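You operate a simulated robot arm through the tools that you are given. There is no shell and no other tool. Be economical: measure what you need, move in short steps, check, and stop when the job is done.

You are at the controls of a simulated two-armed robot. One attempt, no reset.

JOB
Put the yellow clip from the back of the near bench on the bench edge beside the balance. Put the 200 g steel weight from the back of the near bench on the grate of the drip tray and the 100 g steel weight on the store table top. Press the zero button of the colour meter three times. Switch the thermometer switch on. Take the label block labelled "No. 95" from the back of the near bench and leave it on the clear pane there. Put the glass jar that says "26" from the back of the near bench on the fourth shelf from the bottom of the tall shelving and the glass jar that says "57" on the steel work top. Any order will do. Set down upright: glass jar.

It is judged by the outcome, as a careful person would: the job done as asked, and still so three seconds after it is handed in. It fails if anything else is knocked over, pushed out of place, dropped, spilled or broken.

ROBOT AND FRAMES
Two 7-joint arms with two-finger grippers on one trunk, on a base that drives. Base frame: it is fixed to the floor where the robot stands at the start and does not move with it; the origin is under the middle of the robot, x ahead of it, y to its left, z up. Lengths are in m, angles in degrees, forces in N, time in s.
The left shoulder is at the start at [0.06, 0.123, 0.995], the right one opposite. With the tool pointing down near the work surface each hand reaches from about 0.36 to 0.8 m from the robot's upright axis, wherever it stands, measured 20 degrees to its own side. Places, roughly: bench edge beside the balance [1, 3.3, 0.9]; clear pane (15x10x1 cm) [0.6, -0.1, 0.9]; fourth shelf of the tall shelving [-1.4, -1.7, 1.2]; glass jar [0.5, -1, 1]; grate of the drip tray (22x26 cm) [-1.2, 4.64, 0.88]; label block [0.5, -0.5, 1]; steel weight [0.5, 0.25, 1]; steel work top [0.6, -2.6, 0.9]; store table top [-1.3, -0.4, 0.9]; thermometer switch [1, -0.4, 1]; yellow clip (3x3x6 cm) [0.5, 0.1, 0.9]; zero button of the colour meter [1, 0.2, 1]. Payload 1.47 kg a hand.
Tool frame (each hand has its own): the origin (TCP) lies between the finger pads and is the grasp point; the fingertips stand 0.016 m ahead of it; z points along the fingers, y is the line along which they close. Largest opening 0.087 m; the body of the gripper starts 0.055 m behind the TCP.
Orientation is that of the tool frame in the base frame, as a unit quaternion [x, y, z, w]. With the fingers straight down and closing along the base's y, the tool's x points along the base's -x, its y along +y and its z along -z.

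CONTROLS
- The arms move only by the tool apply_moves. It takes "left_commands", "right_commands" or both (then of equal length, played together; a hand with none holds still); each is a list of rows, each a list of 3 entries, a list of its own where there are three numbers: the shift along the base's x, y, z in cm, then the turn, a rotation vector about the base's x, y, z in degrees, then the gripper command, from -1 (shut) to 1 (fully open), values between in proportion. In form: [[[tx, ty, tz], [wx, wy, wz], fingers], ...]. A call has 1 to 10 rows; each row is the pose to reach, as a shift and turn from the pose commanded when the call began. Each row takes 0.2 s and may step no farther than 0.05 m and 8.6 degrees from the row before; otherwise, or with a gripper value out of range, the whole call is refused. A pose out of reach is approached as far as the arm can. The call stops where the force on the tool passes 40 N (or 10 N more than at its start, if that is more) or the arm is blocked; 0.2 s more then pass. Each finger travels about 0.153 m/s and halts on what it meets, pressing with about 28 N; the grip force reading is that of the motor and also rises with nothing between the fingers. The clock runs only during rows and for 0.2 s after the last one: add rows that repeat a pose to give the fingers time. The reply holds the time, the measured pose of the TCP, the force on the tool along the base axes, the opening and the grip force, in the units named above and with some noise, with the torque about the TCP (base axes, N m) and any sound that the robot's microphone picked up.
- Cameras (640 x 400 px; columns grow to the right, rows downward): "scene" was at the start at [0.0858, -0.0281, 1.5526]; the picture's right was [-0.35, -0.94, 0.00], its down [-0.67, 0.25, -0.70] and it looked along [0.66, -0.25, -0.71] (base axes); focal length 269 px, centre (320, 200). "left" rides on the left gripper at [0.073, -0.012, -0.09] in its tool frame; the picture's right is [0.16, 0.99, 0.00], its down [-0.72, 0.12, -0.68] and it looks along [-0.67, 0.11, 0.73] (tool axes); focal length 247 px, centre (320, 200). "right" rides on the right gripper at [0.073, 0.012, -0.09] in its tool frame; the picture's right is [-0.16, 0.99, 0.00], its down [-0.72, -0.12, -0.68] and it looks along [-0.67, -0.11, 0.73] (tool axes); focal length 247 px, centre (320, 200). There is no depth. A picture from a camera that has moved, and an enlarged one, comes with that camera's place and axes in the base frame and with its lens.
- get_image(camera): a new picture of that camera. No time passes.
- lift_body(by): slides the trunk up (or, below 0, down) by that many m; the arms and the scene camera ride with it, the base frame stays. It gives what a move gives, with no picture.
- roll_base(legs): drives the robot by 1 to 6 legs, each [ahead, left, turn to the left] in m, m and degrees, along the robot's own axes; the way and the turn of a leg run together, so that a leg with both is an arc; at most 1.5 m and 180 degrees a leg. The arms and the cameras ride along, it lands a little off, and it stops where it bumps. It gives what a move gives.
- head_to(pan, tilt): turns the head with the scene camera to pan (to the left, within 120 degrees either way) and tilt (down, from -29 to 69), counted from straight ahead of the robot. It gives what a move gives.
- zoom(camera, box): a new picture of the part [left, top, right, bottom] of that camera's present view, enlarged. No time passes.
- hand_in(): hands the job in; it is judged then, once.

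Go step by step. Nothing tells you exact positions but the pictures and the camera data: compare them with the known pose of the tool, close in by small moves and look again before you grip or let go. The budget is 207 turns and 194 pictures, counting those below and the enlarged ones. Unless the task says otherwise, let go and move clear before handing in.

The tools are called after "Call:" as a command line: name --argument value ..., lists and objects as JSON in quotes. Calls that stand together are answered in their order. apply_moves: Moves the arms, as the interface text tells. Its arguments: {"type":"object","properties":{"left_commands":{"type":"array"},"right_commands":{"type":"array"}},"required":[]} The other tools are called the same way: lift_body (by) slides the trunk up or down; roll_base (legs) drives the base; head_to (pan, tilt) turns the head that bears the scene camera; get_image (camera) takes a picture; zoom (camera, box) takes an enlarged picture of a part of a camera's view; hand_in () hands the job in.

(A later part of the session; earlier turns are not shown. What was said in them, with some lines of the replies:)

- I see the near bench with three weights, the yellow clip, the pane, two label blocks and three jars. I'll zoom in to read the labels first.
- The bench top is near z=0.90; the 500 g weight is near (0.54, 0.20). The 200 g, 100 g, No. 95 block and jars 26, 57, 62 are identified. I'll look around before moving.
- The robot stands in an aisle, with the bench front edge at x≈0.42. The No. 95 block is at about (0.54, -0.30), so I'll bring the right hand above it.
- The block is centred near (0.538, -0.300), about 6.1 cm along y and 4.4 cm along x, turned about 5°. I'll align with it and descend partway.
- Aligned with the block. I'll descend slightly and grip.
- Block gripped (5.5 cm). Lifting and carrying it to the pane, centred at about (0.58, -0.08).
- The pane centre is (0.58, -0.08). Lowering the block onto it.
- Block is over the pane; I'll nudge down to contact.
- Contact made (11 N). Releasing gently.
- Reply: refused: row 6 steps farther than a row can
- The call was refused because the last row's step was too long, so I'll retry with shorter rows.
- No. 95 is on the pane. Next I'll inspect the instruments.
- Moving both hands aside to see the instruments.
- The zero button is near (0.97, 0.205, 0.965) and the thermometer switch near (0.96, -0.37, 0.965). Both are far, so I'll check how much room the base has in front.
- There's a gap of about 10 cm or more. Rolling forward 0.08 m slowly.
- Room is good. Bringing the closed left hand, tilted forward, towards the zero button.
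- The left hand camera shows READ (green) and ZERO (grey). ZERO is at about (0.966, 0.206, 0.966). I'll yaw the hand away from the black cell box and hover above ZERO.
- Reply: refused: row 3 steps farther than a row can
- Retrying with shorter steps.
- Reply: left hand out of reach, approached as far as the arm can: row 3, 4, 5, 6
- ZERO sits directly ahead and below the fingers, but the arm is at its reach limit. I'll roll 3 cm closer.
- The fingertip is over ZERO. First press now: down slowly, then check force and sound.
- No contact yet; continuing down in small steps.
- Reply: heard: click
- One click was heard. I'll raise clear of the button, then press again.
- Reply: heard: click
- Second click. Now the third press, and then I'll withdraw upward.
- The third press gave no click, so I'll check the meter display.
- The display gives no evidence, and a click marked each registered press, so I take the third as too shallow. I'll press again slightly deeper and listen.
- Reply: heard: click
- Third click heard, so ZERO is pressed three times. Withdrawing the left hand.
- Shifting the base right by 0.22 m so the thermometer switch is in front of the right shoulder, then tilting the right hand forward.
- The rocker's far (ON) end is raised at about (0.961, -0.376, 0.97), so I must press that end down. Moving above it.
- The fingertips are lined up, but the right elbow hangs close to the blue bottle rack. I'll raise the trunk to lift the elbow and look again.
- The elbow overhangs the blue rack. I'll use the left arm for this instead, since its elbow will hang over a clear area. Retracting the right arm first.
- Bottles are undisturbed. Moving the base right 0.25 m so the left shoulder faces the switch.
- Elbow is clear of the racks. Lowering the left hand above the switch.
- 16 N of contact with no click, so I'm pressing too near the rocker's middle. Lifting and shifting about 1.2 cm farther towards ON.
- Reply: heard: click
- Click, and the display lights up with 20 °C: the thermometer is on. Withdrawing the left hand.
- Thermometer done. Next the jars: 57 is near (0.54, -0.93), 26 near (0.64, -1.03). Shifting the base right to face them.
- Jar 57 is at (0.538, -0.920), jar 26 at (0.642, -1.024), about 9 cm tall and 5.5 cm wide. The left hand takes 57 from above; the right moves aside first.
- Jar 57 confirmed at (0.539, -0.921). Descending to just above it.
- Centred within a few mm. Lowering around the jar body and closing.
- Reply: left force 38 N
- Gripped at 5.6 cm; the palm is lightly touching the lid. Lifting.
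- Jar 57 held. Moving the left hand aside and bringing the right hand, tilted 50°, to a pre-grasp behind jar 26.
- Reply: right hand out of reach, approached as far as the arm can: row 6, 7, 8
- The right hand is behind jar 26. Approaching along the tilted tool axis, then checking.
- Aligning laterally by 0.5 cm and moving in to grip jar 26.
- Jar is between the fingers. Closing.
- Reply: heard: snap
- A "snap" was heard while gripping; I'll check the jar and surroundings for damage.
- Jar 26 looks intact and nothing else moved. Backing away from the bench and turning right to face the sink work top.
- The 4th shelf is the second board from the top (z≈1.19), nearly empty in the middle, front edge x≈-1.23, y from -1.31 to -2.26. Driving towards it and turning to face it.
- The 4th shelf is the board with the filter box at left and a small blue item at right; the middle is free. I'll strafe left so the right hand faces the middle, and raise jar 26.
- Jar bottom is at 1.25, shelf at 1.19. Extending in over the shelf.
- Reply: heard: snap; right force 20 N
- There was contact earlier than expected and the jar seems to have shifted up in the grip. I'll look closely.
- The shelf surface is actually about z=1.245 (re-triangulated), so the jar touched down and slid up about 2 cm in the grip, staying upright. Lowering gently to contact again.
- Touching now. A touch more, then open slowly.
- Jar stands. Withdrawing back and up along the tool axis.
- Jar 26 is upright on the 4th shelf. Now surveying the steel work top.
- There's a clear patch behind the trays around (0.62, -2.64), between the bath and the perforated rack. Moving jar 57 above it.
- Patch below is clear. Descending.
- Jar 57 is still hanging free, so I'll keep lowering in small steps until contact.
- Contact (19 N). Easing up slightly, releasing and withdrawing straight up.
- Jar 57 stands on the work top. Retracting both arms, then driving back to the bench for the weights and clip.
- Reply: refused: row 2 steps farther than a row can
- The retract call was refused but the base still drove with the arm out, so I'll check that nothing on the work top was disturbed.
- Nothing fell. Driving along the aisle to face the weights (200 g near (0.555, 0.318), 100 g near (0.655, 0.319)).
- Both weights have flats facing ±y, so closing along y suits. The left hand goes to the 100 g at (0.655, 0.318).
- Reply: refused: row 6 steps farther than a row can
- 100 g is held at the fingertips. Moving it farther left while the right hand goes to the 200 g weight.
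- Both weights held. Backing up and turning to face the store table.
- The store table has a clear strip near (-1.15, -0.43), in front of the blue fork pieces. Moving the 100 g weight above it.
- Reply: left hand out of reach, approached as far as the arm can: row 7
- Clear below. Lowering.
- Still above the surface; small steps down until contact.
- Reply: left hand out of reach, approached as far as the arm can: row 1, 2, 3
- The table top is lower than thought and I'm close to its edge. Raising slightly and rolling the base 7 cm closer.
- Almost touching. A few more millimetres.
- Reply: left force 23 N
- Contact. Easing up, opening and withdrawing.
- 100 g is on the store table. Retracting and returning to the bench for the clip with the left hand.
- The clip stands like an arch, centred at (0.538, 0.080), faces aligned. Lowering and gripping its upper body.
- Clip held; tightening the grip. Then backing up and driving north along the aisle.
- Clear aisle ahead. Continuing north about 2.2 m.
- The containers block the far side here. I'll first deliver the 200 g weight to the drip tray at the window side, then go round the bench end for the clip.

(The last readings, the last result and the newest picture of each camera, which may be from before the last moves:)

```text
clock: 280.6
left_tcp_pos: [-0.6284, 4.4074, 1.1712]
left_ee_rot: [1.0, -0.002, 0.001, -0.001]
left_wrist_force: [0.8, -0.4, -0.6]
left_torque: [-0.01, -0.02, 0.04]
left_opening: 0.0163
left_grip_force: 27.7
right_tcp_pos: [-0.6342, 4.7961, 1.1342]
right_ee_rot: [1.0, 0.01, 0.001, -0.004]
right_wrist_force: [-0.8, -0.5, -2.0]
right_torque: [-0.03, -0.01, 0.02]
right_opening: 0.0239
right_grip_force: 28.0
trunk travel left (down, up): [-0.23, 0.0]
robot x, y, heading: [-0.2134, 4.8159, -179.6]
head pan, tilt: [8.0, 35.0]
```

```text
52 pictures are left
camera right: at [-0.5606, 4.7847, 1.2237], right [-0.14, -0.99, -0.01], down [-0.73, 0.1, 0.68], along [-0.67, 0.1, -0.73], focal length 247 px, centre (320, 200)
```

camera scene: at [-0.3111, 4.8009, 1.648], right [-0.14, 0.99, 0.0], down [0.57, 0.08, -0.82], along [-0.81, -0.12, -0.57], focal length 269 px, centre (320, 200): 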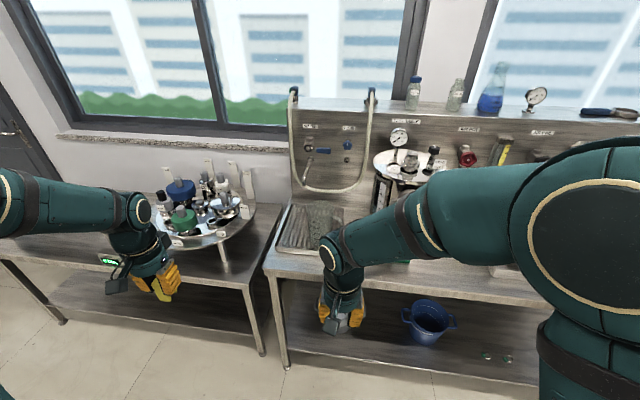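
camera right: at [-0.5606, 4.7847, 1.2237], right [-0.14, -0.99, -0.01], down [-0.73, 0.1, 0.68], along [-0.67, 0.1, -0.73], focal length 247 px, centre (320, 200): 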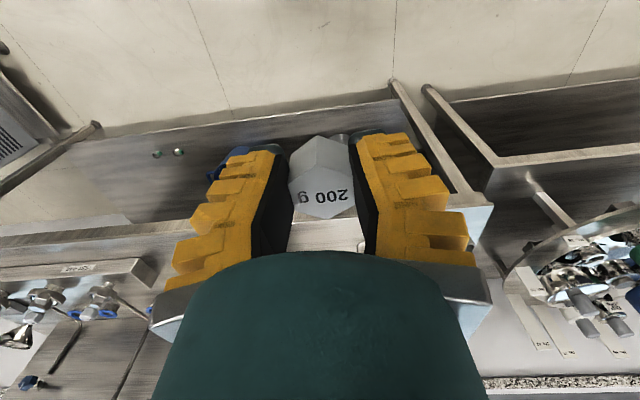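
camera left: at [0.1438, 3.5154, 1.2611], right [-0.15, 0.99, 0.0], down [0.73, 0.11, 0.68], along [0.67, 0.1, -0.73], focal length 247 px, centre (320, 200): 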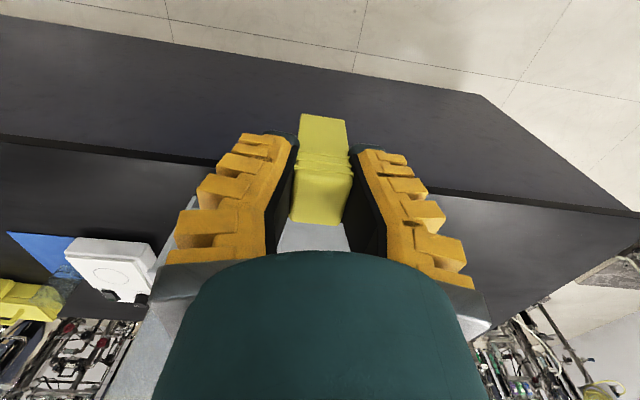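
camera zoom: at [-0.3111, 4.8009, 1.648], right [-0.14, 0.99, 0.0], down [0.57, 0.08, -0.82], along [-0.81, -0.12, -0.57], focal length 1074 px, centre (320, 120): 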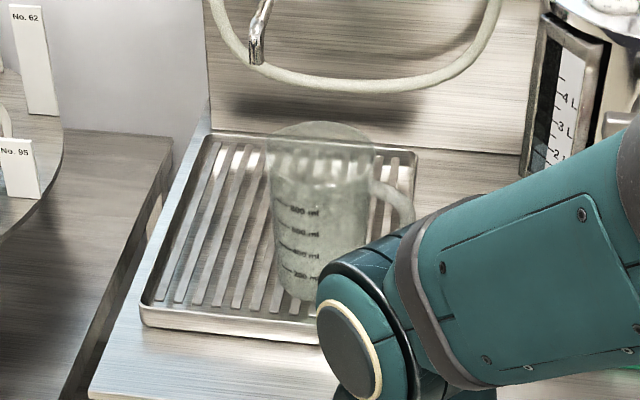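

A tall jug stands on the grate; the free spot is its left strip, about (-1.13, 4.555). I'll turn the right wrist 90° (fingers closing along x) to stay clear of the jug, and raise the left hand.

Call:
apply_moves --right_commands '[[[0, 0, 1], [0, 0, -8.4], -0.8], [[0, 0, 2], [0, 0, -16.8], -0.8], [[0, 0, 3], [0, 0, -25.2], -0.8], [[0, 0, 4], [0, 0, -33.6], -0.8], [[0, 0, 5], [0, 0, -42], -0.8], [[0, 0, 6], [0, 0, -50.4], -0.8], [[0, 0, 7], [0, 0, -58.8], -0.8], [[0, 0, 8], [0, 0, -67.2], -0.8], [[0, 0, 9], [0, 0, -75.6], -0.8], [[0, 0, 10], [0, 0, -84], -0.8]]' --left_commands '[[[0, 0, 1.5], [0, 0, 0], -1], [[0, 0, 3], [0, 0, 0], -1], [[0, 0, 4.5], [0, 0, 0], -1], [[0, 0, 6], [0, 0, 0], -1], [[0, 0, 7.5], [0, 0, 0], -1], [[1, 0, 9], [0, 0, 0], -1], [[2, 0, 10.5], [0, 0, 0], -1], [[3, 0, 12], [0, 0, 0], -1], [[4, 0, 13.5], [0, 0, 0], -1], [[5, 0, 15], [0, 0, 0], -1]]'

Call:
roll_base --legs '[[0, 0.42, 0], [0.22, 0, 0]]'

Call:
get_image --camera "right"

Call:
get_image --camera "scene"

```text
clock: 282.8
left_tcp_pos: [-0.5765, 4.4084, 1.3219]
left_ee_rot: [1.0, -0.002, 0.0, -0.001]
left_wrist_force: [0.0, -0.1, -0.9]
left_torque: [0.02, 0.01, -0.01]
left_opening: 0.0162
left_grip_force: 28.2
right_tcp_pos: [-0.6339, 4.7973, 1.234]
right_ee_rot: [0.749, -0.663, 0.004, -0.001]
right_wrist_force: [0.6, 0.1, -2.1]
right_torque: [-0.05, -0.03, 0.02]
right_opening: 0.0239
right_grip_force: 27.7
trunk travel left (down, up): [-0.23, 0.0]
robot x, y, heading: [-0.21, 4.8142, -179.4]
head pan, tilt: [8.0, 35.0]
```

```text
clock: 288.3
left_tcp_pos: [-0.8049, 3.9985, 1.3221]
left_ee_rot: [1.0, -0.007, 0.001, -0.001]
left_wrist_force: [-0.2, 0.0, -0.8]
left_torque: [-0.01, -0.02, -0.02]
left_opening: 0.0161
left_grip_force: 28.1
right_tcp_pos: [-0.8578, 4.3889, 1.2336]
right_ee_rot: [0.746, -0.666, 0.003, -0.003]
right_wrist_force: [-0.4, 0.2, -1.6]
right_torque: [0.0, 0.01, 0.02]
right_opening: 0.024
right_grip_force: 28.3
trunk travel left (down, up): [-0.23, 0.0]
robot x, y, heading: [-0.4376, 4.3971, 179.7]
head pan, tilt: [8.0, 35.0]
```

```text
51 pictures are left
camera right: at [-0.8614, 4.3133, 1.3233], right [-1.0, 0.04, -0.01], down [0.03, 0.73, 0.68], along [0.04, 0.68, -0.73], focal length 247 px, centre (320, 200)
```

right: 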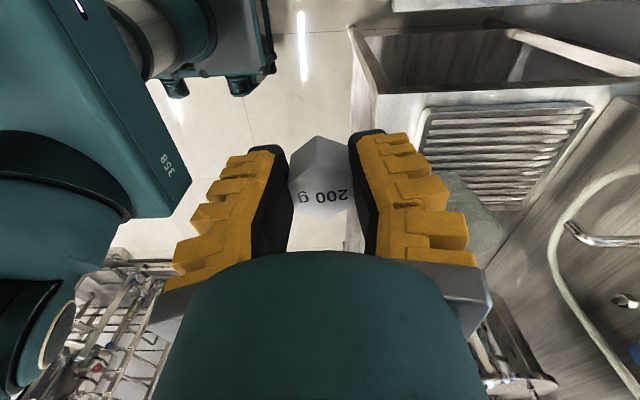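

```text
50 pictures are left
camera scene: at [-0.5343, 4.3883, 1.648], right [-0.13, 0.99, 0.0], down [0.57, 0.08, -0.82], along [-0.81, -0.11, -0.57], focal length 269 px, centre (320, 200)
```

scene: 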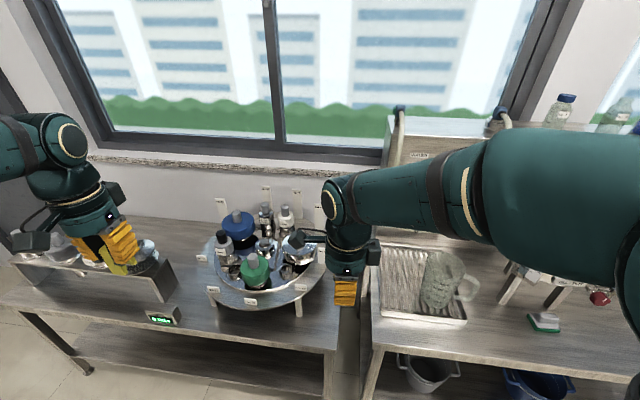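

The free strip on the grate runs y≈4.51–4.62, x≈-1.05 to -1.32. Moving the weight above (-1.17, 4.56).

Call:
apply_moves --right_commands '[[[-3.9, 2.1, 0], [0, 0, 0], -0.8], [[-7.8, 4.2, 0], [0, 0, 0], -0.8], [[-11.7, 6.4, 0], [0, 0, 0], -0.8], [[-15.6, 8.5, 0], [0, 0, 0], -0.8], [[-19.5, 10.7, 0], [0, 0, 0], -0.8], [[-23.4, 12.8, 0], [0, 0, 0], -0.8], [[-27.3, 15, 0], [0, 0, 0], -0.8], [[-31.2, 17, 0], [0, 0, 0], -0.8], [[-31.2, 17, -4], [0, 0, 0], -0.8]]'

Call:
get_image --camera "right"

Call:
get_image --camera "scene"

```text
clock: 290.3
left_tcp_pos: [-0.8001, 3.9968, 1.3214]
left_ee_rot: [1.0, -0.005, -0.001, -0.001]
left_wrist_force: [0.2, 0.1, -0.3]
left_torque: [-0.02, 0.06, -0.01]
left_opening: 0.016
left_grip_force: 27.7
right_tcp_pos: [-1.1697, 4.5579, 1.1979]
right_ee_rot: [0.747, -0.665, 0.002, -0.002]
right_wrist_force: [-0.5, -0.7, -1.4]
right_torque: [0.0, 0.05, 0.01]
right_opening: 0.0239
right_grip_force: 28.2
trunk travel left (down, up): [-0.23, 0.0]
robot x, y, heading: [-0.4367, 4.4019, 179.7]
head pan, tilt: [8.0, 35.0]
```

```text
49 pictures are left
camera right: at [-1.1721, 4.4842, 1.2869], right [-1.0, 0.04, -0.01], down [0.03, 0.73, 0.68], along [0.03, 0.68, -0.73], focal length 247 px, centre (320, 200)
```

right: 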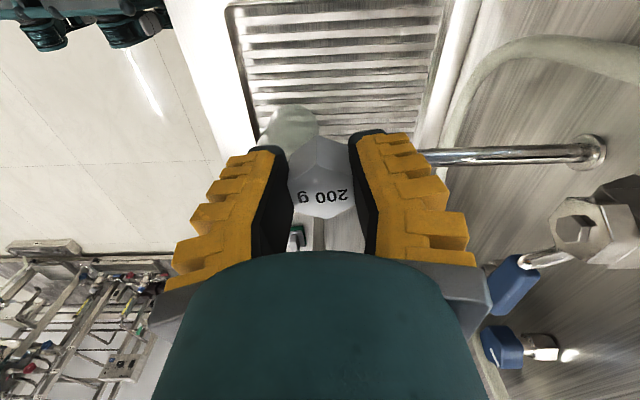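

```text
48 pictures are left
camera scene: at [-0.5307, 4.3874, 1.6483], right [-0.13, 0.99, 0.0], down [0.57, 0.08, -0.82], along [-0.81, -0.11, -0.57], focal length 269 px, centre (320, 200)
```

scene: 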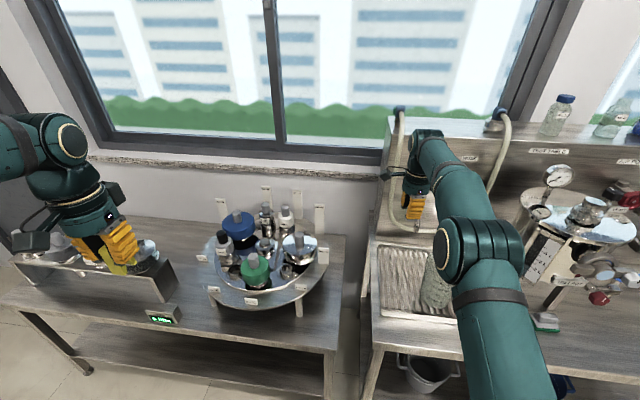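

The weight is above bare grate; the jug's near side is at y≈4.646. Descending partway and checking clearance.

Call:
apply_moves --right_commands '[[[0, 0.2, -4.8], [0, 0, 0], -0.8], [[0, 0.2, -9.6], [0, 0, 0], -0.8], [[0, 0.2, -14.4], [0, 0, 0], -0.8], [[0, 0.2, -19], [0, 0, 0], -0.8]]'

Call:
get_image --camera "right"

Call:
zoom --camera "scene" --box '[340, 130, 580, 280]'

```text
clock: 291.3
left_tcp_pos: [-0.8048, 3.9989, 1.3223]
left_ee_rot: [1.0, -0.006, 0.001, 0.0]
left_wrist_force: [-0.2, -0.3, -0.1]
left_torque: [-0.01, -0.01, 0.03]
left_opening: 0.0159
left_grip_force: 28.2
right_tcp_pos: [-1.1692, 4.5622, 1.0032]
right_ee_rot: [0.746, -0.666, 0.004, -0.003]
right_wrist_force: [-0.8, 0.2, -1.1]
right_torque: [-0.02, 0.0, -0.03]
right_opening: 0.0239
right_grip_force: 27.9
trunk travel left (down, up): [-0.23, 0.0]
robot x, y, heading: [-0.4366, 4.3984, 179.7]
head pan, tilt: [8.0, 35.0]
```

```text
47 pictures are left
camera right: at [-1.1731, 4.4885, 1.0918], right [-1.0, 0.04, -0.01], down [0.03, 0.73, 0.68], along [0.04, 0.68, -0.73], focal length 247 px, centre (320, 200)
```

right: 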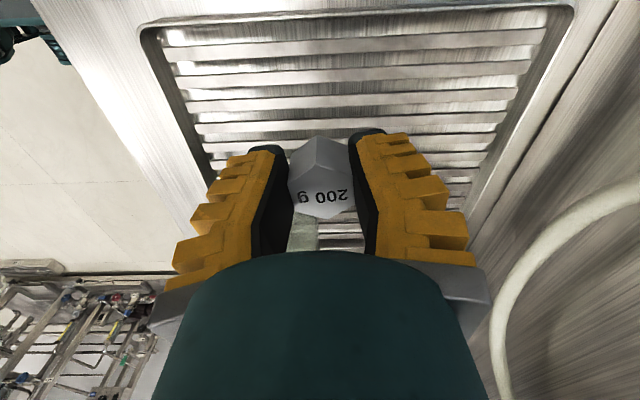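

```text
2.67 times, centred on (460, 205) of scene
camera zoom: at [-0.5343, 4.3883, 1.6479], right [-0.13, 0.99, 0.0], down [0.57, 0.08, -0.82], along [-0.81, -0.11, -0.57], focal length 716 px, centre (-53, 187)
```

zoom: 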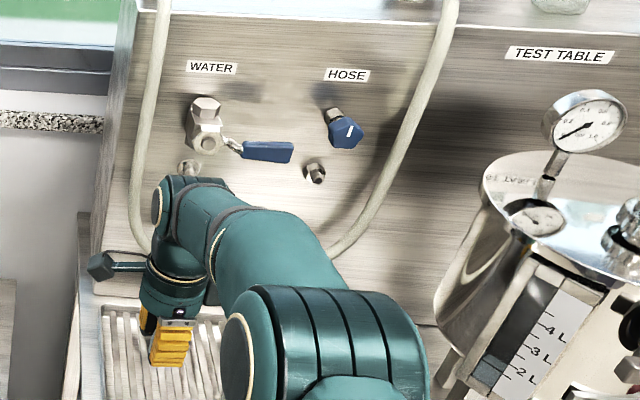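

A water spout sits close behind the wrist, so I'll shift 3 cm towards the front of the grate before descending further.

Call:
apply_moves --right_commands '[[[3, 0, 0], [0, 0, 0], -0.8], [[3, 0, -3], [0, 0, 0], -0.8], [[3, 0, -6], [0, 0, 0], -0.8], [[3, 0, -8], [0, 0, 0], -0.8]]'

Call:
get_image --camera "right"

```text
clock: 292.3
left_tcp_pos: [-0.8045, 3.9984, 1.3214]
left_ee_rot: [1.0, -0.006, 0.001, -0.001]
left_wrist_force: [0.8, -0.7, -0.2]
left_torque: [-0.03, -0.02, 0.01]
left_opening: 0.0161
left_grip_force: 28.0
right_tcp_pos: [-1.1383, 4.5609, 0.9241]
right_ee_rot: [0.746, -0.666, 0.003, -0.002]
right_wrist_force: [-1.0, 0.2, -2.2]
right_torque: [-0.02, 0.0, 0.0]
right_opening: 0.0239
right_grip_force: 28.4
trunk travel left (down, up): [-0.23, 0.0]
robot x, y, heading: [-0.4368, 4.401, 179.8]
head pan, tilt: [8.0, 35.0]
```

```text
45 pictures are left
camera right: at [-1.1424, 4.4874, 1.0126], right [-1.0, 0.04, -0.01], down [0.03, 0.73, 0.68], along [0.04, 0.68, -0.73], focal length 247 px, centre (320, 200)
```

right: 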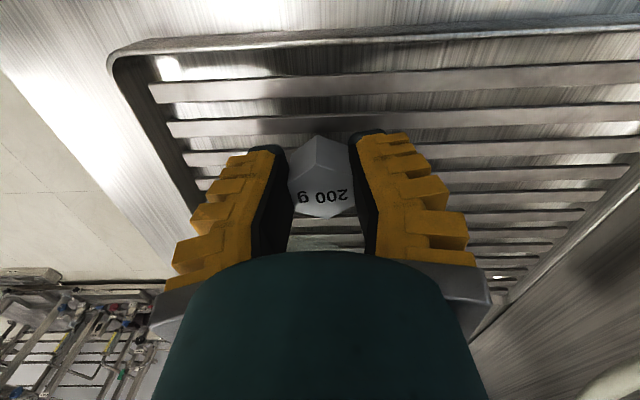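

Call:
apply_moves --right_commands '[[[0, 0, -0.5], [0, 0, 0], -0.8], [[0, 0, -1.0], [0, 0, 0], -0.8], [[0, 0, -1.4], [0, 0, 0], -0.8]]'

Call:
apply_moves --right_commands '[[[0, 0, -0.3], [0, 0, 0], -0.8], [[0, 0, -0.6], [0, 0, 0], -0.8]]'

```text
clock: 293.1
left_tcp_pos: [-0.8029, 3.9986, 1.3231]
left_ee_rot: [1.0, -0.006, 0.0, -0.001]
left_wrist_force: [0.0, 0.1, -0.4]
left_torque: [0.0, -0.02, -0.03]
left_opening: 0.016
left_grip_force: 28.3
right_tcp_pos: [-1.1384, 4.5606, 0.9133]
right_ee_rot: [0.746, -0.666, 0.002, -0.002]
right_wrist_force: [1.3, 2.3, 20.4]
right_torque: [0.12, -0.01, 0.0]
right_opening: 0.0305
right_grip_force: 27.9
trunk travel left (down, up): [-0.23, 0.0]
robot x, y, heading: [-0.4377, 4.4007, 179.7]
head pan, tilt: [8.0, 35.0]
```

```text
clock: 293.7
left_tcp_pos: [-0.8018, 3.9969, 1.3221]
left_ee_rot: [1.0, -0.006, 0.0, 0.0]
left_wrist_force: [0.2, -0.4, 0.0]
left_torque: [0.02, 0.0, -0.03]
left_opening: 0.0159
left_grip_force: 27.8
right_tcp_pos: [-1.1388, 4.5602, 0.9063]
right_ee_rot: [0.746, -0.666, 0.003, -0.001]
right_wrist_force: [-1.3, 2.7, 20.4]
right_torque: [0.18, 0.04, 0.0]
right_opening: 0.0313
right_grip_force: 28.5
trunk travel left (down, up): [-0.23, 0.0]
robot x, y, heading: [-0.4345, 4.3968, 179.7]
head pan, tilt: [8.0, 35.0]
```

Resting on the grate. Opening slightly and lifting away.

Call:
apply_moves --right_commands '[[[0, 0, 0.4], [0, 0, 0], -0.3], [[0, 0, 0.4], [0, 0, 0], 0.2], [[0, 0, 0.5], [0, 0, 0], 0.4], [[0, 0, 0.5], [0, 0, 0], 0.4], [[0, 0, 4], [0, 0, 0], 0.4], [[0, 0, 8.5], [0, 0, 0], 0.4]]'

Call:
get_image --camera "right"

```text
clock: 295.1
left_tcp_pos: [-0.8034, 3.9975, 1.3229]
left_ee_rot: [1.0, -0.006, 0.001, -0.001]
left_wrist_force: [0.5, 1.0, 0.1]
left_torque: [0.0, 0.01, -0.01]
left_opening: 0.0162
left_grip_force: 27.7
right_tcp_pos: [-1.1384, 4.5577, 0.9882]
right_ee_rot: [0.746, -0.666, 0.004, -0.002]
right_wrist_force: [0.7, 0.1, 0.9]
right_torque: [-0.01, 0.03, -0.02]
right_opening: 0.0654
right_grip_force: 3.8
trunk travel left (down, up): [-0.23, 0.0]
robot x, y, heading: [-0.4382, 4.4026, 179.8]
head pan, tilt: [8.0, 35.0]
```

```text
44 pictures are left
camera right: at [-1.1409, 4.4835, 1.0784], right [-1.0, 0.04, -0.01], down [0.03, 0.73, 0.68], along [0.04, 0.68, -0.73], focal length 247 px, centre (320, 200)
```

right: 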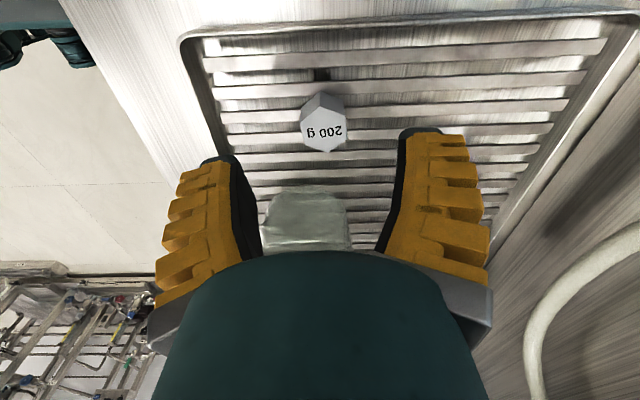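

The 200 g weight sits on the grate. Withdrawing the right arm up and back.

Call:
apply_moves --right_commands '[[[0, 0, 4.8], [0, 0, 0], 0.4], [[0, -0.5, 9.6], [0, 0, 0], 0.4], [[0, -1, 14.4], [0, 0, 0], 0.4], [[0, -2, 19], [0, 0, 0], 0.4], [[0, -3, 23.5], [0, 0, 0], 0.4], [[4, -5, 25], [0, 0, 0], 0.4], [[8, -7, 25], [0, 0, 0], 0.4], [[12.4, -9, 25], [0, 0, 0], 0.4], [[16.8, -11, 25], [0, 0, 0], 0.4], [[21, -13, 25], [0, 0, 0], 0.4]]'

Call:
get_image --camera "scene"

```text
clock: 297.3
left_tcp_pos: [-0.8023, 3.9974, 1.3224]
left_ee_rot: [1.0, -0.006, 0.0, 0.0]
left_wrist_force: [0.4, -0.1, 0.2]
left_torque: [-0.01, 0.01, -0.03]
left_opening: 0.0161
left_grip_force: 27.7
right_tcp_pos: [-0.9284, 4.4242, 1.2417]
right_ee_rot: [0.746, -0.666, 0.002, -0.002]
right_wrist_force: [1.0, -0.3, -0.4]
right_torque: [0.04, 0.03, 0.0]
right_opening: 0.0653
right_grip_force: 3.0
trunk travel left (down, up): [-0.23, 0.0]
robot x, y, heading: [-0.4328, 4.4007, 179.6]
head pan, tilt: [8.0, 35.0]
```

```text
43 pictures are left
camera scene: at [-0.5322, 4.388, 1.6481], right [-0.13, 0.99, 0.0], down [0.57, 0.08, -0.82], along [-0.81, -0.11, -0.57], focal length 269 px, centre (320, 200)
```

scene: 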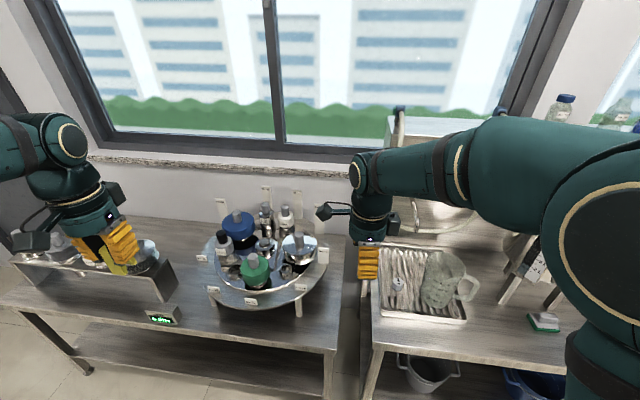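

Good. Now driving round the north end of the bench to reach its far side with the clip.

Call:
roll_base --legs '[[-0.3, 0, 0], [0, -0.55, 0]]'

Call:
head_to --pan -120 --tilt 30

Call:
get_image --camera "scene"

Call:
head_to --pan 118 --tilt 30

Call:
get_image --camera "scene"

```text
clock: 304.4
left_tcp_pos: [-0.4974, 4.5497, 1.3208]
left_ee_rot: [1.0, -0.001, 0.0, 0.0]
left_wrist_force: [-0.2, 0.2, -0.3]
left_torque: [-0.04, 0.02, 0.0]
left_opening: 0.0159
left_grip_force: 27.8
right_tcp_pos: [-0.6263, 4.9755, 1.2405]
right_ee_rot: [0.749, -0.662, 0.003, -0.003]
right_wrist_force: [0.3, -0.2, -0.2]
right_torque: [0.02, 0.04, -0.01]
right_opening: 0.0654
right_grip_force: 3.1
trunk travel left (down, up): [-0.23, 0.0]
robot x, y, heading: [-0.1321, 4.9573, -179.8]
head pan, tilt: [8.0, 35.0]
```

```text
clock: 306.4
left_tcp_pos: [-0.4976, 4.5493, 1.3224]
left_ee_rot: [1.0, -0.001, 0.0, -0.001]
left_wrist_force: [-0.2, 0.0, -0.3]
left_torque: [0.04, 0.0, -0.01]
left_opening: 0.0162
left_grip_force: 28.4
right_tcp_pos: [-0.6272, 4.9742, 1.2406]
right_ee_rot: [0.75, -0.662, 0.003, -0.002]
right_wrist_force: [-0.1, -0.3, 0.4]
right_torque: [0.02, 0.0, 0.04]
right_opening: 0.0652
right_grip_force: 3.3
trunk travel left (down, up): [-0.23, 0.0]
robot x, y, heading: [-0.1282, 4.9559, -179.9]
head pan, tilt: [-120.0, 30.0]
```

```text
42 pictures are left
camera scene: at [-0.0993, 5.0338, 1.6558], right [0.87, -0.49, 0.0], down [-0.25, -0.43, -0.87], along [0.43, 0.75, -0.5], focal length 269 px, centre (320, 200)
```

scene: 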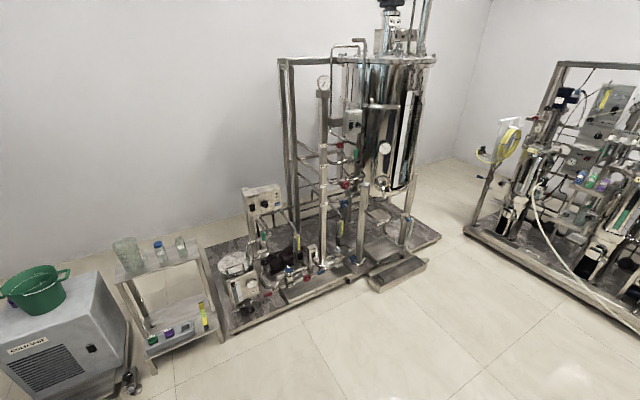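

```text
clock: 309.8
left_tcp_pos: [-0.4963, 4.5506, 1.322]
left_ee_rot: [1.0, -0.001, 0.0, 0.0]
left_wrist_force: [-0.4, -0.8, -0.6]
left_torque: [-0.03, -0.03, -0.01]
left_opening: 0.0162
left_grip_force: 28.0
right_tcp_pos: [-0.6269, 4.9743, 1.2396]
right_ee_rot: [0.75, -0.662, 0.003, -0.002]
right_wrist_force: [0.4, 0.6, 0.3]
right_torque: [-0.03, -0.01, 0.01]
right_opening: 0.0654
right_grip_force: 3.1
trunk travel left (down, up): [-0.23, 0.0]
robot x, y, heading: [-0.1344, 4.9536, -179.4]
head pan, tilt: [118.0, 30.0]
```

```text
41 pictures are left
camera scene: at [-0.1012, 4.8756, 1.6558], right [-0.88, -0.47, 0.0], down [-0.24, 0.44, -0.87], along [0.41, -0.76, -0.5], focal length 269 px, centre (320, 200)
```

scene: 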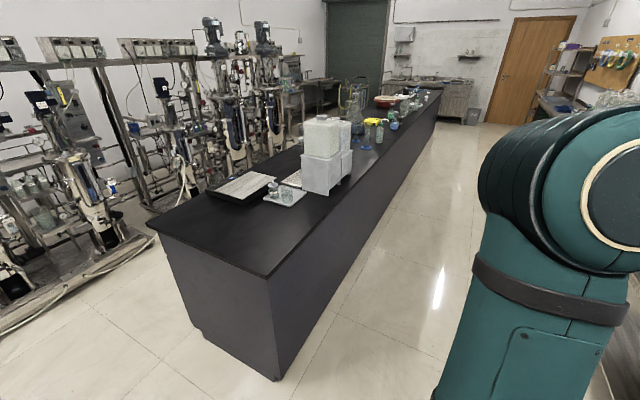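

The far-side aisle is about 1.2 m wide, enough to pass. Backing along and then down the far side.

Call:
roll_base --legs '[[-0.95, 0, 0], [-0.88, 0, 0], [0, 0.6, -0.5], [0, 0.5, 0]]'

Call:
head_to --pan 25 --tilt 35

Call:
get_image --camera "scene"

```text
clock: 328.9
left_tcp_pos: [1.3031, 3.4323, 1.3215]
left_ee_rot: [1.0, -0.008, 0.001, -0.001]
left_wrist_force: [-0.2, -0.7, 0.2]
left_torque: [0.01, 0.01, 0.01]
left_opening: 0.0162
left_grip_force: 28.0
right_tcp_pos: [1.1782, 3.859, 1.24]
right_ee_rot: [0.745, -0.667, 0.004, -0.002]
right_wrist_force: [0.3, -0.3, 0.0]
right_torque: [0.0, 0.01, 0.0]
right_opening: 0.0654
right_grip_force: 3.0
trunk travel left (down, up): [-0.23, 0.0]
robot x, y, heading: [1.6743, 3.8365, 179.6]
head pan, tilt: [118.0, 30.0]
```

```text
clock: 330.5
left_tcp_pos: [1.3036, 3.432, 1.3219]
left_ee_rot: [1.0, -0.007, 0.0, -0.001]
left_wrist_force: [0.2, -0.2, 0.3]
left_torque: [0.02, -0.01, 0.0]
left_opening: 0.0163
left_grip_force: 28.6
right_tcp_pos: [1.1777, 3.8589, 1.2402]
right_ee_rot: [0.746, -0.666, 0.003, -0.003]
right_wrist_force: [-0.2, -0.7, 0.0]
right_torque: [-0.03, -0.02, -0.01]
right_opening: 0.0654
right_grip_force: 3.1
trunk travel left (down, up): [-0.23, 0.0]
robot x, y, heading: [1.67, 3.8314, 179.5]
head pan, tilt: [25.0, 35.0]
```

```text
40 pictures are left
camera scene: at [1.5814, 3.7964, 1.648], right [-0.42, 0.91, 0.0], down [0.52, 0.24, -0.82], along [-0.74, -0.34, -0.57], focal length 269 px, centre (320, 200)
```

scene: 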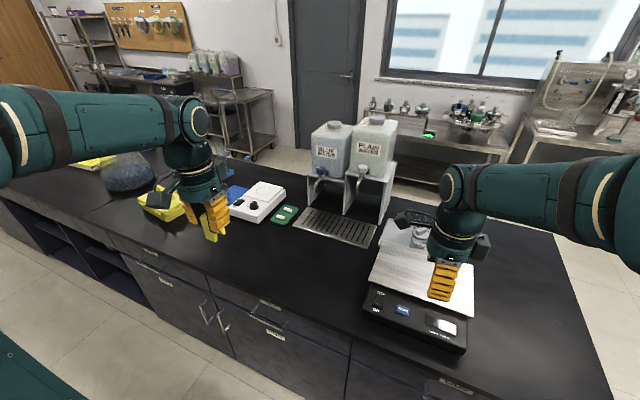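

From this side I see the balance (black, y≥3.71) and the clear bench edge left of it. Moving the clip above (1.0, 3.33).

Call:
apply_moves --left_commands '[[[-4.3, -1.4, -1], [0, 0, 0], -1], [[-8.6, -2.9, -2], [0, 0, 0], -1], [[-12.9, -4.3, -3], [0, 0, 0], -1], [[-17.2, -5.7, -4], [0, 0, 0], -1], [[-21.5, -7.1, -5], [0, 0, 0], -1], [[-25.8, -8.6, -6], [0, 0, 0], -1], [[-30, -10, -7], [0, 0, 0], -1], [[-30, -10, -12], [0, 0, 0], -1], [[-30, -10, -17], [0, 0, 0], -1]]'

Call:
get_image --camera "left"

Call:
get_image --camera "scene"

```text
clock: 332.5
left_tcp_pos: [1.0065, 3.3305, 1.1494]
left_ee_rot: [1.0, -0.007, 0.0, -0.001]
left_wrist_force: [-1.3, 0.1, -0.7]
left_torque: [0.01, -0.06, -0.01]
left_opening: 0.0158
left_grip_force: 27.6
left hand out of reach, approached as far as the arm can: row 7
right_tcp_pos: [1.1787, 3.8584, 1.2403]
right_ee_rot: [0.745, -0.667, 0.003, -0.003]
right_wrist_force: [-0.3, 0.3, 0.2]
right_torque: [0.03, 0.01, 0.0]
right_opening: 0.0652
right_grip_force: 3.1
trunk travel left (down, up): [-0.23, 0.0]
robot x, y, heading: [1.6726, 3.8322, 179.5]
head pan, tilt: [25.0, 35.0]
```

```text
39 pictures are left
camera left: at [1.0794, 3.3411, 1.239], right [0.14, -0.99, 0.0], down [-0.73, -0.11, 0.68], along [-0.67, -0.1, -0.73], focal length 247 px, centre (320, 200)
```

left: 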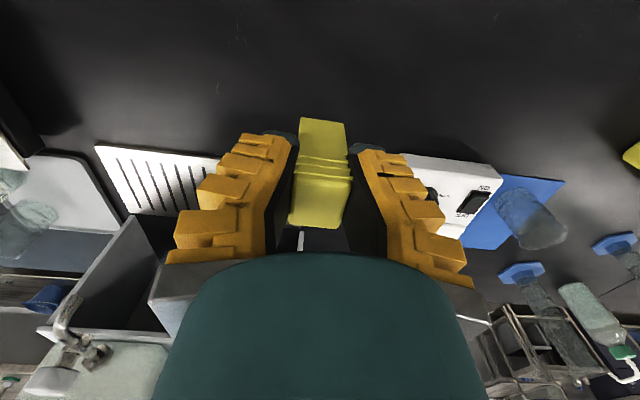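

```text
38 pictures are left
camera scene: at [1.5809, 3.796, 1.648], right [-0.42, 0.91, 0.0], down [0.52, 0.24, -0.82], along [-0.74, -0.34, -0.57], focal length 269 px, centre (320, 200)
```

scene: 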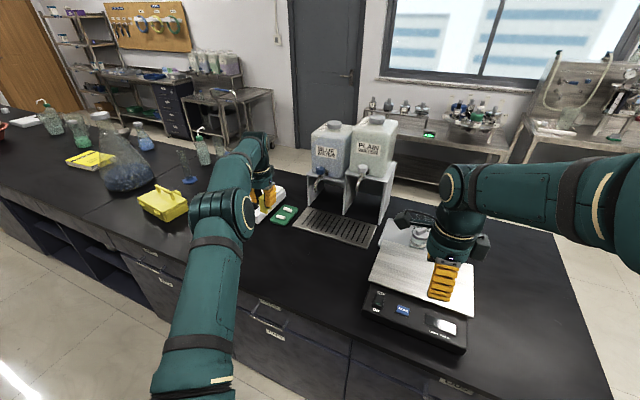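

The arm is nearly at full reach, so I'll slide the base 0.15 m left and then lower.

Call:
roll_base --legs '[[0, 0.15, 0]]'

Call:
apply_moves --left_commands '[[[0, 4.5, 0], [0, 0, 0], -1], [[0, 9, 0], [0, 0, 0], -1], [[0, 13.5, 0], [0, 0, 0], -1], [[0, 15, -4], [0, 0, 0], -1], [[0, 15, -9], [0, 0, 0], -1], [[0, 15, -14], [0, 0, 0], -1], [[0, 15, -18], [0, 0, 0], -1]]'

Call:
get_image --camera "left"

```text
clock: 334.5
left_tcp_pos: [1.0037, 3.1839, 1.1492]
left_ee_rot: [1.0, -0.008, 0.0, -0.001]
left_wrist_force: [-0.4, 0.2, -0.6]
left_torque: [0.04, 0.04, -0.03]
left_opening: 0.0163
left_grip_force: 28.2
right_tcp_pos: [1.1783, 3.7113, 1.2392]
right_ee_rot: [0.744, -0.668, 0.004, -0.003]
right_wrist_force: [-0.2, 0.6, 0.2]
right_torque: [0.03, -0.04, 0.02]
right_opening: 0.0655
right_grip_force: 3.0
trunk travel left (down, up): [-0.23, 0.0]
robot x, y, heading: [1.6685, 3.6834, 179.4]
head pan, tilt: [25.0, 35.0]
```

```text
clock: 336.1
left_tcp_pos: [0.9972, 3.3331, 0.9691]
left_ee_rot: [1.0, -0.008, -0.001, -0.001]
left_wrist_force: [-0.1, 0.2, 0.2]
left_torque: [0.02, 0.01, 0.01]
left_opening: 0.0157
left_grip_force: 27.7
right_tcp_pos: [1.1768, 3.7097, 1.2405]
right_ee_rot: [0.745, -0.667, 0.004, -0.003]
right_wrist_force: [-0.6, 0.2, 0.4]
right_torque: [0.04, 0.03, 0.0]
right_opening: 0.0654
right_grip_force: 2.6
trunk travel left (down, up): [-0.23, 0.0]
robot x, y, heading: [1.6697, 3.6809, 179.5]
head pan, tilt: [25.0, 35.0]
```

```text
37 pictures are left
camera left: at [1.0717, 3.3431, 1.0592], right [0.14, -0.99, 0.0], down [-0.73, -0.11, 0.68], along [-0.67, -0.09, -0.73], focal length 247 px, centre (320, 200)
```

left: 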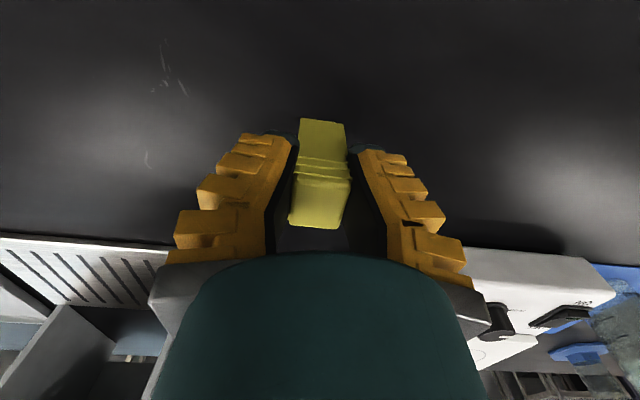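

Call:
apply_moves --left_commands '[[[0, 0, -0.8], [0, 0, 0], -1], [[0, 0, -1.5], [0, 0, 0], -1], [[0, 0, -2.0], [0, 0, 0], -1]]'

Call:
apply_moves --left_commands '[[[0, 0, -0.2], [0, 0, 0], -1], [[0, 0, -0.5], [0, 0, 0], -1]]'

```text
clock: 336.9
left_tcp_pos: [1.0018, 3.3336, 0.9494]
left_ee_rot: [1.0, -0.009, 0.0, -0.002]
left_wrist_force: [-0.2, -0.2, -0.7]
left_torque: [0.01, 0.02, 0.0]
left_opening: 0.0159
left_grip_force: 27.9
right_tcp_pos: [1.1772, 3.7115, 1.2396]
right_ee_rot: [0.744, -0.668, 0.003, -0.002]
right_wrist_force: [-0.1, 0.9, 0.3]
right_torque: [0.02, 0.0, 0.0]
right_opening: 0.0654
right_grip_force: 3.3
trunk travel left (down, up): [-0.23, 0.0]
robot x, y, heading: [1.6707, 3.6821, 179.4]
head pan, tilt: [25.0, 35.0]
```

```text
clock: 337.5
left_tcp_pos: [1.001, 3.3341, 0.948]
left_ee_rot: [1.0, -0.008, -0.001, 0.001]
left_wrist_force: [-0.7, -0.5, 12.0]
left_torque: [-0.03, 0.19, 0.03]
left_opening: 0.019
left_grip_force: 27.9
right_tcp_pos: [1.1775, 3.711, 1.2407]
right_ee_rot: [0.744, -0.668, 0.003, -0.002]
right_wrist_force: [0.1, 0.9, 0.5]
right_torque: [0.02, -0.01, -0.02]
right_opening: 0.0653
right_grip_force: 3.0
trunk travel left (down, up): [-0.23, 0.0]
robot x, y, heading: [1.6717, 3.6841, 179.5]
head pan, tilt: [25.0, 35.0]
```

The clip touches the bench. Releasing and lifting away.

Call:
apply_moves --left_commands '[[[0, 0, 0.15], [0, 0, 0], -0.5], [[0, 0, 0.15], [0, 0, 0], 0], [[0, 0, 0.15], [0, 0, 0], 0.5], [[0, 0, 0.15], [0, 0, 0], 0.7], [[0, 0, 4], [0, 0, 0], 0.7], [[0, 0, 8.5], [0, 0, 0], 0.7], [[0, 0, 13], [0, 0, 0], 0.7], [[0, 0, 17.5], [0, 0, 0], 0.7]]'

Call:
get_image --camera "left"

Call:
get_image --camera "scene"

```text
clock: 339.3
left_tcp_pos: [1.0066, 3.3379, 1.1241]
left_ee_rot: [1.0, -0.009, 0.0, -0.001]
left_wrist_force: [-0.6, -0.3, 0.3]
left_torque: [0.0, 0.03, 0.01]
left_opening: 0.0768
left_grip_force: 2.0
right_tcp_pos: [1.1773, 3.7097, 1.2414]
right_ee_rot: [0.744, -0.668, 0.003, -0.003]
right_wrist_force: [-0.1, 0.6, -0.2]
right_torque: [-0.03, 0.01, -0.02]
right_opening: 0.0654
right_grip_force: 3.3
trunk travel left (down, up): [-0.23, 0.0]
robot x, y, heading: [1.6679, 3.6838, 179.3]
head pan, tilt: [25.0, 35.0]
```

```text
36 pictures are left
camera left: at [1.0794, 3.3457, 1.2139], right [0.14, -0.99, 0.0], down [-0.73, -0.1, 0.68], along [-0.67, -0.09, -0.73], focal length 247 px, centre (320, 200)
```

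left: 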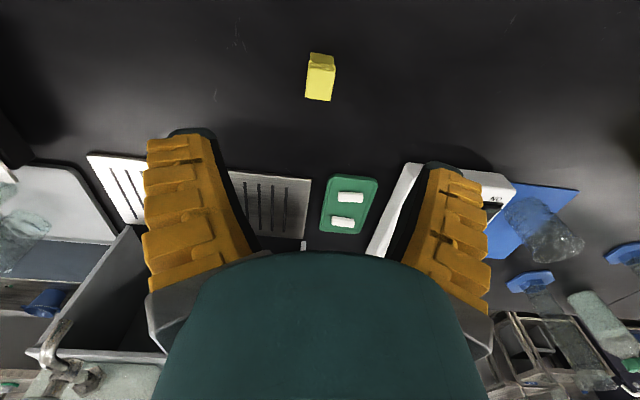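

```text
35 pictures are left
camera scene: at [1.5809, 3.6478, 1.6481], right [-0.41, 0.91, 0.0], down [0.52, 0.24, -0.82], along [-0.75, -0.34, -0.57], focal length 269 px, centre (320, 200)
```

scene: 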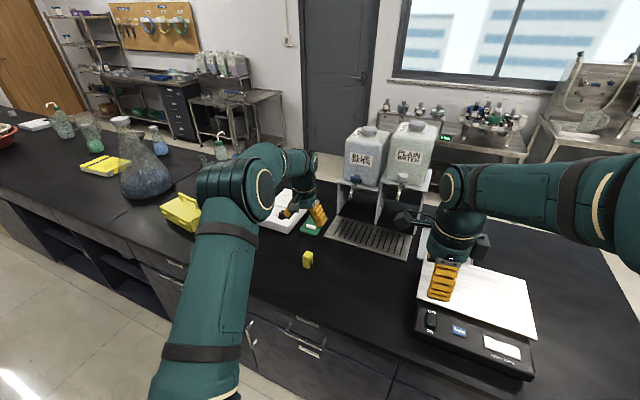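

The clip stands on the bench edge left of the balance. Retracting both hands clear and taking a last look.

Call:
apply_moves --left_commands '[[[4.5, 0, 2], [0, 0, 0], 0.7], [[9, 0, 4], [0, 0, 0], 0.7], [[13.5, 0, 6], [0, 0, 0], 0.7], [[18, 0, 8], [0, 0, 0], 0.7], [[22.5, 0, 10], [0, 0, 0], 0.7], [[27, 0, 12], [0, 0, 0], 0.7]]'

Call:
roll_base --legs '[[-0.12, 0, 0]]'

Call:
zoom --camera "scene" --box '[220, 160, 540, 360]'

```text
clock: 340.7
left_tcp_pos: [1.2728, 3.3349, 1.2412]
left_ee_rot: [1.0, -0.009, -0.002, -0.002]
left_wrist_force: [1.5, 0.1, 1.2]
left_torque: [0.04, 0.0, 0.02]
left_opening: 0.0767
left_grip_force: 1.6
right_tcp_pos: [1.1794, 3.711, 1.2408]
right_ee_rot: [0.745, -0.667, 0.003, -0.002]
right_wrist_force: [1.1, -0.1, -0.2]
right_torque: [-0.03, 0.03, -0.01]
right_opening: 0.0654
right_grip_force: 3.5
trunk travel left (down, up): [-0.23, 0.0]
robot x, y, heading: [1.6722, 3.6843, 179.5]
head pan, tilt: [25.0, 35.0]
```

```text
clock: 341.9
left_tcp_pos: [1.3884, 3.3337, 1.24]
left_ee_rot: [1.0, -0.01, 0.0, 0.0]
left_wrist_force: [-0.2, 0.0, 0.6]
left_torque: [-0.01, 0.01, 0.0]
left_opening: 0.0766
left_grip_force: 2.1
right_tcp_pos: [1.2966, 3.7117, 1.2415]
right_ee_rot: [0.744, -0.668, 0.003, -0.002]
right_wrist_force: [0.1, -1.0, -0.3]
right_torque: [0.0, -0.01, -0.01]
right_opening: 0.0654
right_grip_force: 3.0
trunk travel left (down, up): [-0.23, 0.0]
robot x, y, heading: [1.7898, 3.6836, 179.2]
head pan, tilt: [25.0, 35.0]
```

```text
2.00 times, centred on (380, 260) of scene
camera zoom: at [1.6993, 3.6463, 1.648], right [-0.41, 0.91, 0.0], down [0.52, 0.24, -0.82], along [-0.75, -0.34, -0.57], focal length 537 px, centre (200, 80)
```

zoom: 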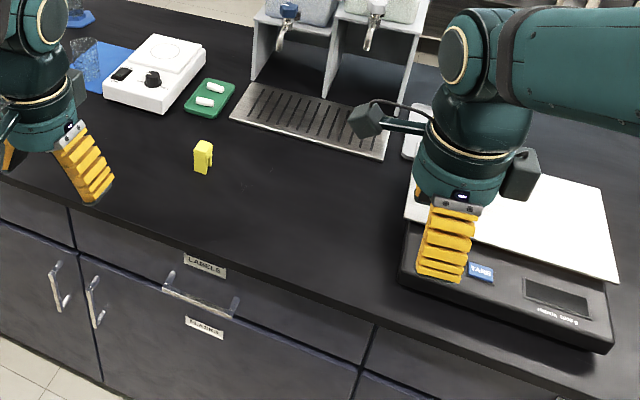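

All the items are placed, the instruments are set and both hands are clear, so I'm handing in.

Call:
hand_in

```text
The job is handed in.
```

I finished every item and handed the job in, with two things I couldn't fully confirm: the zero-button count and the sink work top.

- **Yellow clip:** it stands on the bench edge beside the balance, about 0.4 m from it and roughly 13 cm in from the edge.
- **Weights:** the 200 g weight is on the grate of the drip tray, next to a jug already there. The 100 g weight is on the store table top.
- **Zero button:** I pressed it four times. One press gave no click, so I repeated it for three clicks in all. I took the silent press as not registered, and the blank display could not confirm that.
- **Thermometer:** it is switched on and reads 20 °C.
- **Label block No. 95:** it is on the clear pane.
- **Jars:** jar 26 is upright on the fourth shelf. It slid about 2 cm up in the grip when it touched the shelf, and a snap was heard then and earlier when I gripped it, but it looks undamaged. Jar 57 is upright on the steel work top.
- **Sink work top:** one base move went over it with the left arm still extended. No bump was reported, but I did not get a clear view of the whole work top afterwards.
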